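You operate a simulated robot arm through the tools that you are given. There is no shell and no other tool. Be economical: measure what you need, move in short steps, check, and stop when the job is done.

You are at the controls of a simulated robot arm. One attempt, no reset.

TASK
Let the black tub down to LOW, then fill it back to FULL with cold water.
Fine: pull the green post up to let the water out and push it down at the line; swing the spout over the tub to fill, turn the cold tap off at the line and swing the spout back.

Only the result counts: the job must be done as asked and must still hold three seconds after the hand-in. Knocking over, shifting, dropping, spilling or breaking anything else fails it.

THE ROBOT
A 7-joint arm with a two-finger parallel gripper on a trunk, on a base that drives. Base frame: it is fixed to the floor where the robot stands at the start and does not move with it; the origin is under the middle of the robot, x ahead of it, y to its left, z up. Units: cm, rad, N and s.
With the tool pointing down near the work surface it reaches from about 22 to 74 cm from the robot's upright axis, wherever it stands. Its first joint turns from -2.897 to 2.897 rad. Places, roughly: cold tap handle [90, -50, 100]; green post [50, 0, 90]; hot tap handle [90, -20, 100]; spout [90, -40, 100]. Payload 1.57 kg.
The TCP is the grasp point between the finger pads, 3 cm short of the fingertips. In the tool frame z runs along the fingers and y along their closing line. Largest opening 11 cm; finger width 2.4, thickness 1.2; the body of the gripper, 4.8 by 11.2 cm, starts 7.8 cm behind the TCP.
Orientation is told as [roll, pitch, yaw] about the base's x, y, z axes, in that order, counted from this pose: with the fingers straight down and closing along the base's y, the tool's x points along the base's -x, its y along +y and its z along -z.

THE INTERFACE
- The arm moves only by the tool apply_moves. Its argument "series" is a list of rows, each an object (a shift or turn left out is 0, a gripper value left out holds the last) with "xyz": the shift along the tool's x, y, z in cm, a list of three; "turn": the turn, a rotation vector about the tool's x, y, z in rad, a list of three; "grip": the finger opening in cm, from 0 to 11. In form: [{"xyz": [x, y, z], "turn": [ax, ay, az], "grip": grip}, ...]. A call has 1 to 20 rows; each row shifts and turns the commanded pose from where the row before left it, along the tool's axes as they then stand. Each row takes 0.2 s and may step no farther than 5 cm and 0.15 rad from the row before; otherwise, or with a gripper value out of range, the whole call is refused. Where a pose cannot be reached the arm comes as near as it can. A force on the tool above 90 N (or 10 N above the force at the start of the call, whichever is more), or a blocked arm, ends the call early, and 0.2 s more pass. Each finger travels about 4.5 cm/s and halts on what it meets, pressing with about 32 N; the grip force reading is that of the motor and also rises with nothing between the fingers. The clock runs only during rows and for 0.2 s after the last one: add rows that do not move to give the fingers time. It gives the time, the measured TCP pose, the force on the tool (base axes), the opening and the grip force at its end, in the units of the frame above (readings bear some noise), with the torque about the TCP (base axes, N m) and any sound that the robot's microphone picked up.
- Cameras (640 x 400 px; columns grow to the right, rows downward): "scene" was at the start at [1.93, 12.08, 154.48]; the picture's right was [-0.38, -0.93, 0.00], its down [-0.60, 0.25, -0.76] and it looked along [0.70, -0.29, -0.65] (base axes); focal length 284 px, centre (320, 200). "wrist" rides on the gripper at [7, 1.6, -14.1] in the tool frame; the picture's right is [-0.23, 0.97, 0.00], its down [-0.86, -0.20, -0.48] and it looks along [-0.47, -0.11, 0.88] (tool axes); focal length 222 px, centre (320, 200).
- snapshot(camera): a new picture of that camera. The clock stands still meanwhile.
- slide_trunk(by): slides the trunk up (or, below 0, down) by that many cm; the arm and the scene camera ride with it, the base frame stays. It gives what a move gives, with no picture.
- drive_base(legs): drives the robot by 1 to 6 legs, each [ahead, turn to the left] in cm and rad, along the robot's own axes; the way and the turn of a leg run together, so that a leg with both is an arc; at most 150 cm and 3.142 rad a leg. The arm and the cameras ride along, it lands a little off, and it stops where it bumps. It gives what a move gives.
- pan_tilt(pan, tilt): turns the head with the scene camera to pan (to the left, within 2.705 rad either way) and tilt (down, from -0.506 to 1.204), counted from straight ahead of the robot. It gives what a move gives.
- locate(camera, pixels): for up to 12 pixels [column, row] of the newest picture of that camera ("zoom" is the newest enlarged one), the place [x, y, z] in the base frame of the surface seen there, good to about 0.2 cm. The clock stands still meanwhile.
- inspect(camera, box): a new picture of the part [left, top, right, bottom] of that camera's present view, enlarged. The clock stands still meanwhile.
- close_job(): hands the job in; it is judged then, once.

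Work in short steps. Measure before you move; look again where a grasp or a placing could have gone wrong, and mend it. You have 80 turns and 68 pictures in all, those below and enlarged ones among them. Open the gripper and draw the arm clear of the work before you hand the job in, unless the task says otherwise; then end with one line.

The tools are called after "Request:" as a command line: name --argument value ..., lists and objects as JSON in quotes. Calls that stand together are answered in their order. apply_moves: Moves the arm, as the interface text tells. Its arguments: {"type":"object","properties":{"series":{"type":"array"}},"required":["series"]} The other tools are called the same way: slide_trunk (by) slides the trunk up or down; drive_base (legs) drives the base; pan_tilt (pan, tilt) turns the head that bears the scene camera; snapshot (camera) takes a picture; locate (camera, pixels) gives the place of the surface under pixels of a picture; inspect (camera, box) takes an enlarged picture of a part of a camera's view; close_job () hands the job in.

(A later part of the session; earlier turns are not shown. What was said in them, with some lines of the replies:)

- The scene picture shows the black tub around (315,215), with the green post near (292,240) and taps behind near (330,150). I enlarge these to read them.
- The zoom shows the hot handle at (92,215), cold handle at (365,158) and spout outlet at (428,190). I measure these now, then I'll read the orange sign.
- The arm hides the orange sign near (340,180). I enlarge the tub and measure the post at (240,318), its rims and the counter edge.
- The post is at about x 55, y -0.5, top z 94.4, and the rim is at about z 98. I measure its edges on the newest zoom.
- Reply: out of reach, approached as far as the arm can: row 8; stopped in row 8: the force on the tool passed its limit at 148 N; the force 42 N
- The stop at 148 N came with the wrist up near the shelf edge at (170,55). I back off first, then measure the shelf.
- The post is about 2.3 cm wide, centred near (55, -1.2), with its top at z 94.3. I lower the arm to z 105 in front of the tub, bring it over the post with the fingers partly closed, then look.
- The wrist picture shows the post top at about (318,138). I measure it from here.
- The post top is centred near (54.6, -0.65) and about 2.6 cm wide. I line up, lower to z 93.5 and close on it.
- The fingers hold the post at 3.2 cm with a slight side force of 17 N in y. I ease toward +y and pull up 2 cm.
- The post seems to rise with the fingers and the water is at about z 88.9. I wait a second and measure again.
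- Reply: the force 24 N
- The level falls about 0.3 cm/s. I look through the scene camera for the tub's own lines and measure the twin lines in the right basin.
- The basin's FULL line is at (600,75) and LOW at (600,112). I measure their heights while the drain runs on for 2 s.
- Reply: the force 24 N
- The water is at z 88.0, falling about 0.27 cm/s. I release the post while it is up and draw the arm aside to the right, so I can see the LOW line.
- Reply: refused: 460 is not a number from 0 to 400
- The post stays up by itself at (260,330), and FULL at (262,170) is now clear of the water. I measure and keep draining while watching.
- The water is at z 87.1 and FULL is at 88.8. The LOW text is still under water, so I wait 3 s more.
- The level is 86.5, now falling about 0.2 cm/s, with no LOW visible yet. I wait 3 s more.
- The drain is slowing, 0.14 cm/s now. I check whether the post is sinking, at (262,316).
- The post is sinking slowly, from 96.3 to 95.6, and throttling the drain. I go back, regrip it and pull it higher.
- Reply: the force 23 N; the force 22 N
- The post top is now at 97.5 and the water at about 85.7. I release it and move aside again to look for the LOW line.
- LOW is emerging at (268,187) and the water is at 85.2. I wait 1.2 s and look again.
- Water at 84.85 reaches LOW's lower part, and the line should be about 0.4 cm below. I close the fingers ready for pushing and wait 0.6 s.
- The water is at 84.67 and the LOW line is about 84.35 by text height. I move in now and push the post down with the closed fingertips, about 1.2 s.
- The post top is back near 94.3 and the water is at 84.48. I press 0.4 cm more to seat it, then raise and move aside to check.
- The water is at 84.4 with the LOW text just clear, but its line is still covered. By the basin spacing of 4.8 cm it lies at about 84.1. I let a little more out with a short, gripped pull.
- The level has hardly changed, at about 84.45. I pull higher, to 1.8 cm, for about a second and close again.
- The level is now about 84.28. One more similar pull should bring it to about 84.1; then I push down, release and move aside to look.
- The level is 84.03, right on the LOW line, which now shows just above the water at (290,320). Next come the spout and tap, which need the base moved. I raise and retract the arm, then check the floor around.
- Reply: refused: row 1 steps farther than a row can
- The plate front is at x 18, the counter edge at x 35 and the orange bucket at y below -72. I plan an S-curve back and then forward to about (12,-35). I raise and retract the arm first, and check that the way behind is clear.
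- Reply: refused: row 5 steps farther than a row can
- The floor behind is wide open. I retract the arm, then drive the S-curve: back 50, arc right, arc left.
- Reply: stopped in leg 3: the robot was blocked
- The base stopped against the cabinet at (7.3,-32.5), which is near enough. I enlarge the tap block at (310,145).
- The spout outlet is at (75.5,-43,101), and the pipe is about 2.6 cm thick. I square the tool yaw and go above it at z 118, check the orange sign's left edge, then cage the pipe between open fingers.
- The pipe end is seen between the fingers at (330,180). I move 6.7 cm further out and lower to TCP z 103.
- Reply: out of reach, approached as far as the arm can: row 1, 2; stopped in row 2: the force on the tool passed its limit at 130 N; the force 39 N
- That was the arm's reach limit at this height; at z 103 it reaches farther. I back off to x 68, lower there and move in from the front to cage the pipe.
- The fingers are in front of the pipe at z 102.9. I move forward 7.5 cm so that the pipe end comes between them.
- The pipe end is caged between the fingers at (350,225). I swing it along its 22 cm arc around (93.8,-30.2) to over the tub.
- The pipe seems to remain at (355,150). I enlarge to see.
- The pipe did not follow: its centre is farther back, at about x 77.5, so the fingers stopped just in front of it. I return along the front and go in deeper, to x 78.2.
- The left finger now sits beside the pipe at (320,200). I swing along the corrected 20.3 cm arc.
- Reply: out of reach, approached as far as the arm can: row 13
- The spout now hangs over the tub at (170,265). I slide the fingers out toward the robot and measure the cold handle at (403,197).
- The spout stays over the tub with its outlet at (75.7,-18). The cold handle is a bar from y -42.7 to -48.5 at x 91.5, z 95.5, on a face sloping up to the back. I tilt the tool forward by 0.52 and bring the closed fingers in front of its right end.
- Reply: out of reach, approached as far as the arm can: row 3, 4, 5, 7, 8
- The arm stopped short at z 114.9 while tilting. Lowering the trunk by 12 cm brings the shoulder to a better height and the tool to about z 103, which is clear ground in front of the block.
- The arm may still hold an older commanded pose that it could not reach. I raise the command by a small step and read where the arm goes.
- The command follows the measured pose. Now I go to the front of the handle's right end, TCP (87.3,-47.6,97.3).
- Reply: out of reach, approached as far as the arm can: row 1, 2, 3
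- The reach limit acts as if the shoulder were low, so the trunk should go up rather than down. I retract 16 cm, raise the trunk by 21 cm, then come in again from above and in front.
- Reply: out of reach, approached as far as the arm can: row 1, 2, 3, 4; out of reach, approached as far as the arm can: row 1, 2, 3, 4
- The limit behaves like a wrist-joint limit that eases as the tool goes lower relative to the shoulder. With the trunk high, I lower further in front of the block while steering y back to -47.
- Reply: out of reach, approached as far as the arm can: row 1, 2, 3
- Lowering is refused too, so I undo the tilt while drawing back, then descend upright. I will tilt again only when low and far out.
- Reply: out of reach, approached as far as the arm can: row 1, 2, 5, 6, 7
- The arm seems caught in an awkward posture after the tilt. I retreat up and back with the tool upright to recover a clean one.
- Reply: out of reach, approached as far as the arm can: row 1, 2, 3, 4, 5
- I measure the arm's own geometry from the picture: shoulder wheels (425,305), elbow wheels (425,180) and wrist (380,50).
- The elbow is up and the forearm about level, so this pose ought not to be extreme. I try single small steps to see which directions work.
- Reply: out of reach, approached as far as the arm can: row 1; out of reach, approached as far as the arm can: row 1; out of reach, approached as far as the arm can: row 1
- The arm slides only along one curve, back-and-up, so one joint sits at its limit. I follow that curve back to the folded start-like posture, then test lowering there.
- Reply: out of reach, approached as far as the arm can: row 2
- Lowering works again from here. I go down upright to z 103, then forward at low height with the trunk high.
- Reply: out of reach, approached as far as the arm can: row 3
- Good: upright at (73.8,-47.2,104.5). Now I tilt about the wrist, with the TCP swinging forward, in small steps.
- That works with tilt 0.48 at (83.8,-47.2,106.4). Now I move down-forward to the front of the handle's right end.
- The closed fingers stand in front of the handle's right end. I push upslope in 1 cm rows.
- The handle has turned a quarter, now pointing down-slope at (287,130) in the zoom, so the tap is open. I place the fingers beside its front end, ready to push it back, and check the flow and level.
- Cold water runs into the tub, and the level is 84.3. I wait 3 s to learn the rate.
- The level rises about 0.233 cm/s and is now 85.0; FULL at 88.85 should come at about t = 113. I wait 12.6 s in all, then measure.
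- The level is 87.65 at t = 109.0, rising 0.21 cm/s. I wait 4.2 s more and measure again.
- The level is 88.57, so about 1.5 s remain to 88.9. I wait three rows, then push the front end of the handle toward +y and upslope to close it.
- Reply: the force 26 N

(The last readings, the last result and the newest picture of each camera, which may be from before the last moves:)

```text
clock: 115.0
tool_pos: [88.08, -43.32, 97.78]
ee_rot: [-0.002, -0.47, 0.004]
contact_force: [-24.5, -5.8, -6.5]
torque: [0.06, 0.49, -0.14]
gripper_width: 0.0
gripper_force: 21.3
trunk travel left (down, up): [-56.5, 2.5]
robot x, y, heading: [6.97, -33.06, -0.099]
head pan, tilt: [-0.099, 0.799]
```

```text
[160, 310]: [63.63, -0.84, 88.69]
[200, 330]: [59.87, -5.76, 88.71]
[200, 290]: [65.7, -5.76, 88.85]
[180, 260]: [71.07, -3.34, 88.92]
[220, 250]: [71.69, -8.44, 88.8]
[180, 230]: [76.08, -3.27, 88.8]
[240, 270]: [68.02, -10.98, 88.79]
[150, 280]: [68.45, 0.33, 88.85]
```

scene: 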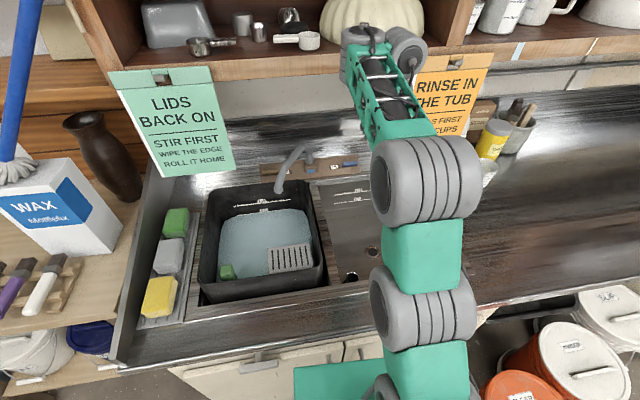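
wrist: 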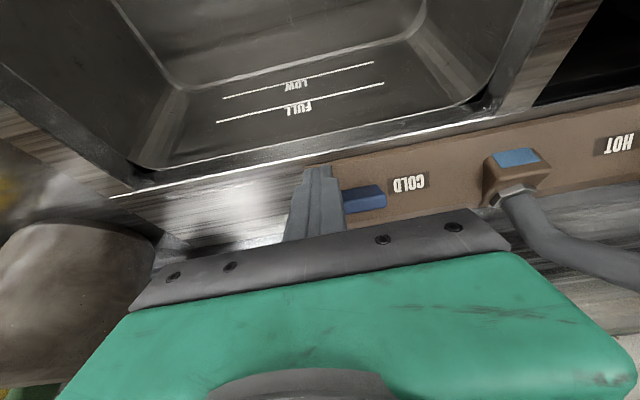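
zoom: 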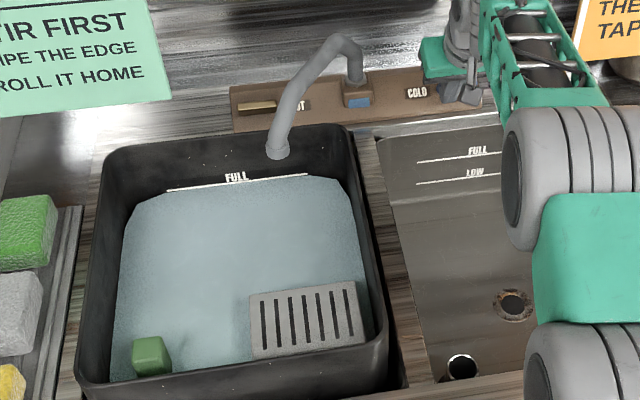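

The flow has stopped, the handle is pressed shut and the level is 88.8 on the FULL line. I back off along the way I came in and untilt the tool.

Request:
apply_moves --series '[{"xyz": [2, 0, 0]}, {"xyz": [0, -1, -3]}, {"xyz": [-0.3, -1.5, -3]}, {"xyz": [-0.3, -1.5, -3]}, {}]'

Request:
apply_moves --series '[{"xyz": [2.5, 0, 0], "turn": [0, 0.12, 0]}, {"xyz": [2.5, 0, 0], "turn": [0, 0.12, 0]}, {"xyz": [2.5, 0, 0], "turn": [0, 0.12, 0]}, {"xyz": [2.5, 0, 0], "turn": [0, 0.118, 0]}, {}]'

Request:
inspect --camera "scene" --box '[205, 130, 365, 230]'

Request:
locate --camera "zoom" --pixels '[[113, 170], [113, 155], [122, 140], [135, 100], [100, 300], [200, 220], [200, 280], [150, 250]]'

```text
clock: 116.2
tool_pos: [83.0, -46.96, 105.52]
ee_rot: [-0.001, -0.483, 0.008]
contact_force: [0.6, -0.6, 0.4]
torque: [0.01, -0.01, -0.01]
gripper_width: 0.0
gripper_force: 21.0
trunk travel left (down, up): [-56.5, 2.5]
robot x, y, heading: [7.17, -32.54, -0.089]
head pan, tilt: [-0.099, 0.799]
```

```text
clock: 117.4
tool_pos: [73.66, -47.22, 102.53]
ee_rot: [-0.004, -0.001, 0.005]
contact_force: [0.1, 0.5, -0.6]
torque: [0.0, 0.0, -0.03]
gripper_width: 0.0
gripper_force: 21.5
trunk travel left (down, up): [-56.5, 2.5]
robot x, y, heading: [7.45, -32.95, -0.091]
head pan, tilt: [-0.099, 0.799]
```

```text
4.00 times, centred on (285, 180) of scene
```

zoom: 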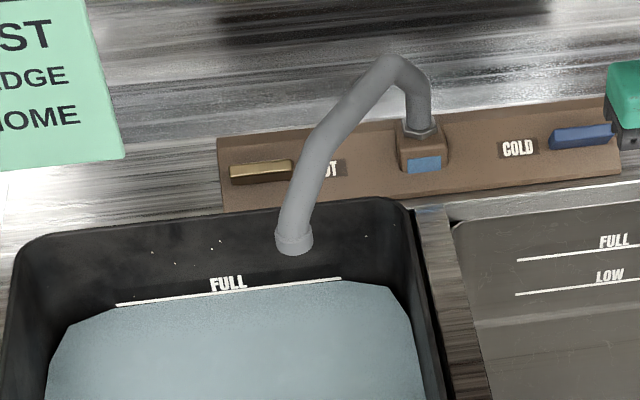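

```text
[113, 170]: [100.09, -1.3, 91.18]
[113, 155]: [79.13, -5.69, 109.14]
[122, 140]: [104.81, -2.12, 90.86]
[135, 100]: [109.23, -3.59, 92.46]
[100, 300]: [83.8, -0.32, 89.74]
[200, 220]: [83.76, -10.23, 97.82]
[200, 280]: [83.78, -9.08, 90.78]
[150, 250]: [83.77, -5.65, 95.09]
```

The tap is closed and the water sits on the FULL line. I measure the outlet at (295,235) and move upright to its front, with the fingers opened.

Request:
locate --camera "zoom" --pixels '[[278, 240], [293, 245], [310, 240], [290, 210], [305, 175]]'

Request:
apply_moves --series '[{"xyz": [4.5, 0, -0.3], "grip": 5.4}, {"xyz": [1, 4.5, 0]}, {"xyz": [0, 4.5, 0]}, {"xyz": [0, 4.5, 0]}, {"xyz": [0, 4.5, 0]}, {"xyz": [0, 4.5, 0]}, {"xyz": [0, 4.2, 0]}, {}]'

```text
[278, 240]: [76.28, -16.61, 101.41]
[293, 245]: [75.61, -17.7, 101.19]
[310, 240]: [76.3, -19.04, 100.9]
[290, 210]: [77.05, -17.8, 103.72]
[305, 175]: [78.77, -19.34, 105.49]
```

```text
clock: 119.2
tool_pos: [68.03, -20.43, 102.71]
ee_rot: [-0.001, -0.003, 0.006]
contact_force: [1.0, -0.3, 0.7]
torque: [-0.02, -0.02, -0.02]
gripper_width: 5.4
gripper_force: 0.1
trunk travel left (down, up): [-56.5, 2.5]
robot x, y, heading: [7.39, -32.79, -0.087]
head pan, tilt: [-0.099, 0.799]
```

The outlet is centred at (77,-17.8). I line up at y -17.9 and go in to x 77.8.

Request:
apply_moves --series '[{"xyz": [0, 2.5, 0]}, {"xyz": [-3.5, 0, 0]}, {"xyz": [-3.3, 0, 0]}, {"xyz": [-3, 0, 0]}, {}]'

Request:
inspect --camera "scene" --box '[205, 110, 385, 230]'

```text
clock: 120.4
tool_pos: [77.76, -17.96, 102.62]
ee_rot: [-0.005, -0.004, 0.006]
contact_force: [0.8, 0.5, -1.0]
torque: [0.01, 0.03, -0.01]
gripper_width: 5.42
gripper_force: 0.1
trunk travel left (down, up): [-56.5, 2.5]
robot x, y, heading: [7.85, -32.7, -0.093]
head pan, tilt: [-0.099, 0.799]
```

```text
3.33 times, centred on (295, 170) of scene
```

zoom: 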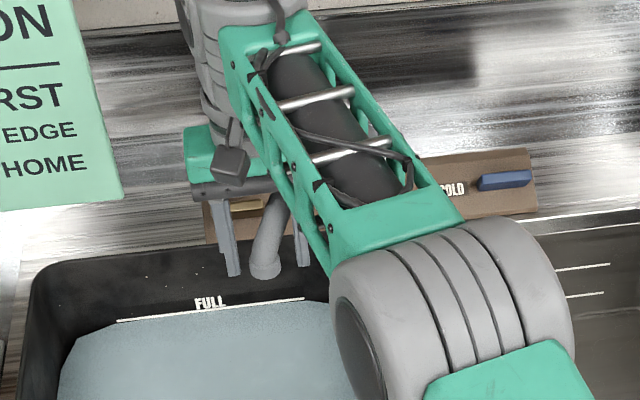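

The pipe is caged between the fingers at (265,240). I swing it back along the mirrored arc to its first place, outlet at y -42.3.

Request:
apply_moves --series '[{"xyz": [0.7, -1.4, 0]}, {"xyz": [0.7, -1.9, 0]}, {"xyz": [0.7, -1.9, 0]}, {"xyz": [0.5, -2, 0]}, {"xyz": [0.4, -2, 0]}, {"xyz": [0.2, -2, 0]}, {"xyz": [0, -2, 0]}, {"xyz": [-0.1, -2, 0]}, {"xyz": [-0.3, -2, 0]}, {"xyz": [-0.5, -2, 0]}, {"xyz": [-0.6, -2, 0]}, {"xyz": [-0.8, -1.9, 0]}, {"xyz": [-0.9, -1.5, 0]}, {"xyz": [-0.3, -1.1, 0]}, {}]'

Request:
apply_moves --series '[{"xyz": [2, 0.7, 0]}, {"xyz": [3, 0, 0]}, {"xyz": [4.5, 0, 0]}, {"xyz": [4.5, 0, 0]}, {"xyz": [3, 0, -3]}, {"xyz": [3, -3, -2.5]}, {"xyz": [3, -3, -2.5]}, {}]'

Request:
snapshot --camera "scene"

Request:
inspect --camera "scene" --box '[215, 120, 375, 280]'

Request:
locate --camera "zoom" --pixels '[[150, 300], [120, 250], [200, 260], [200, 300], [180, 220]]'

```text
clock: 123.6
tool_pos: [78.13, -43.58, 102.9]
ee_rot: [-0.003, -0.004, 0.007]
contact_force: [-0.3, 0.2, 0.1]
torque: [0.01, 0.01, -0.03]
gripper_width: 5.39
gripper_force: 0.0
trunk travel left (down, up): [-56.5, 2.5]
robot x, y, heading: [7.21, -32.68, -0.091]
head pan, tilt: [-0.099, 0.799]
```

```text
clock: 125.4
tool_pos: [54.92, -49.37, 110.75]
ee_rot: [-0.003, -0.005, 0.004]
contact_force: [0.1, 0.3, 0.6]
torque: [0.0, -0.03, 0.0]
gripper_width: 5.39
gripper_force: 0.1
trunk travel left (down, up): [-56.5, 2.5]
robot x, y, heading: [7.22, -32.52, -0.09]
head pan, tilt: [-0.099, 0.799]
```

```text
3 pictures are left
```

scene: 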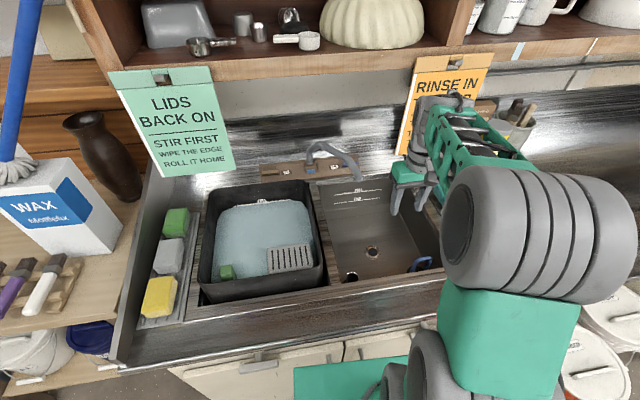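

```text
2.50 times, centred on (295, 200) of scene
```

zoom: 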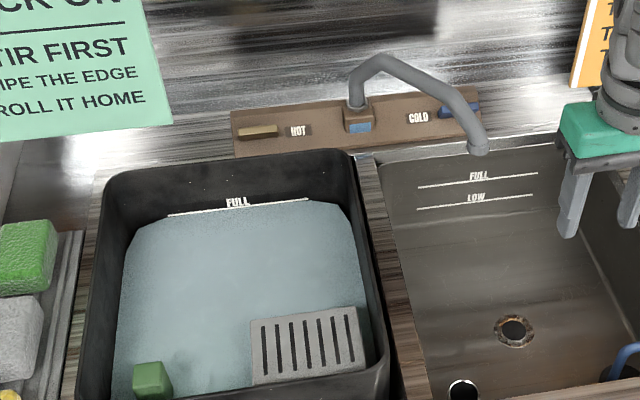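

```text
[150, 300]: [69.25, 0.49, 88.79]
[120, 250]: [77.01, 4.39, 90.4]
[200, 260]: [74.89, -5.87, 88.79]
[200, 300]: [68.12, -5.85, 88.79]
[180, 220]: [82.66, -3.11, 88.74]
```

The spout is back over the right basin, the tap is shut and the level holds at 88.78 on the FULL line. I open the gripper and draw the arm up and back.

Request:
apply_moves --series '[{"xyz": [2, 0, -4], "grip": 11}, {"xyz": [3, 0, -3.5]}, {"xyz": [3, 0, -3.5]}, {"xyz": [3, 0, -3]}, {}, {}, {}]'

Request:
inspect --camera "scene" --box '[235, 160, 335, 230]'

```text
clock: 127.0
tool_pos: [44.07, -48.91, 124.74]
ee_rot: [-0.004, -0.006, 0.006]
contact_force: [0.1, -1.4, -0.5]
torque: [-0.01, 0.01, 0.04]
gripper_width: 11.01
gripper_force: 0.1
trunk travel left (down, up): [-56.5, 2.5]
robot x, y, heading: [7.23, -32.81, -0.088]
head pan, tilt: [-0.099, 0.799]
```

```text
5.71 times, centred on (285, 195) of scene
```

zoom: 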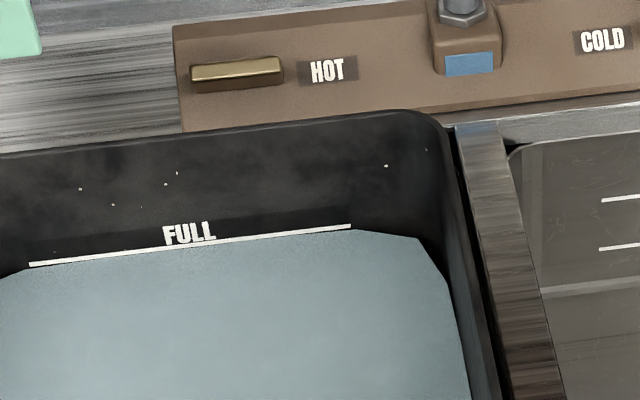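

The water stands at the FULL line, the arm is clear and everything is in place. I hand in.

Request:
close_job

```text
The job is handed in.
```

I let the black tub down to LOW, then filled it back to FULL with cold water. The green post is pushed down, the cold tap is off, and the spout is back in its first place.
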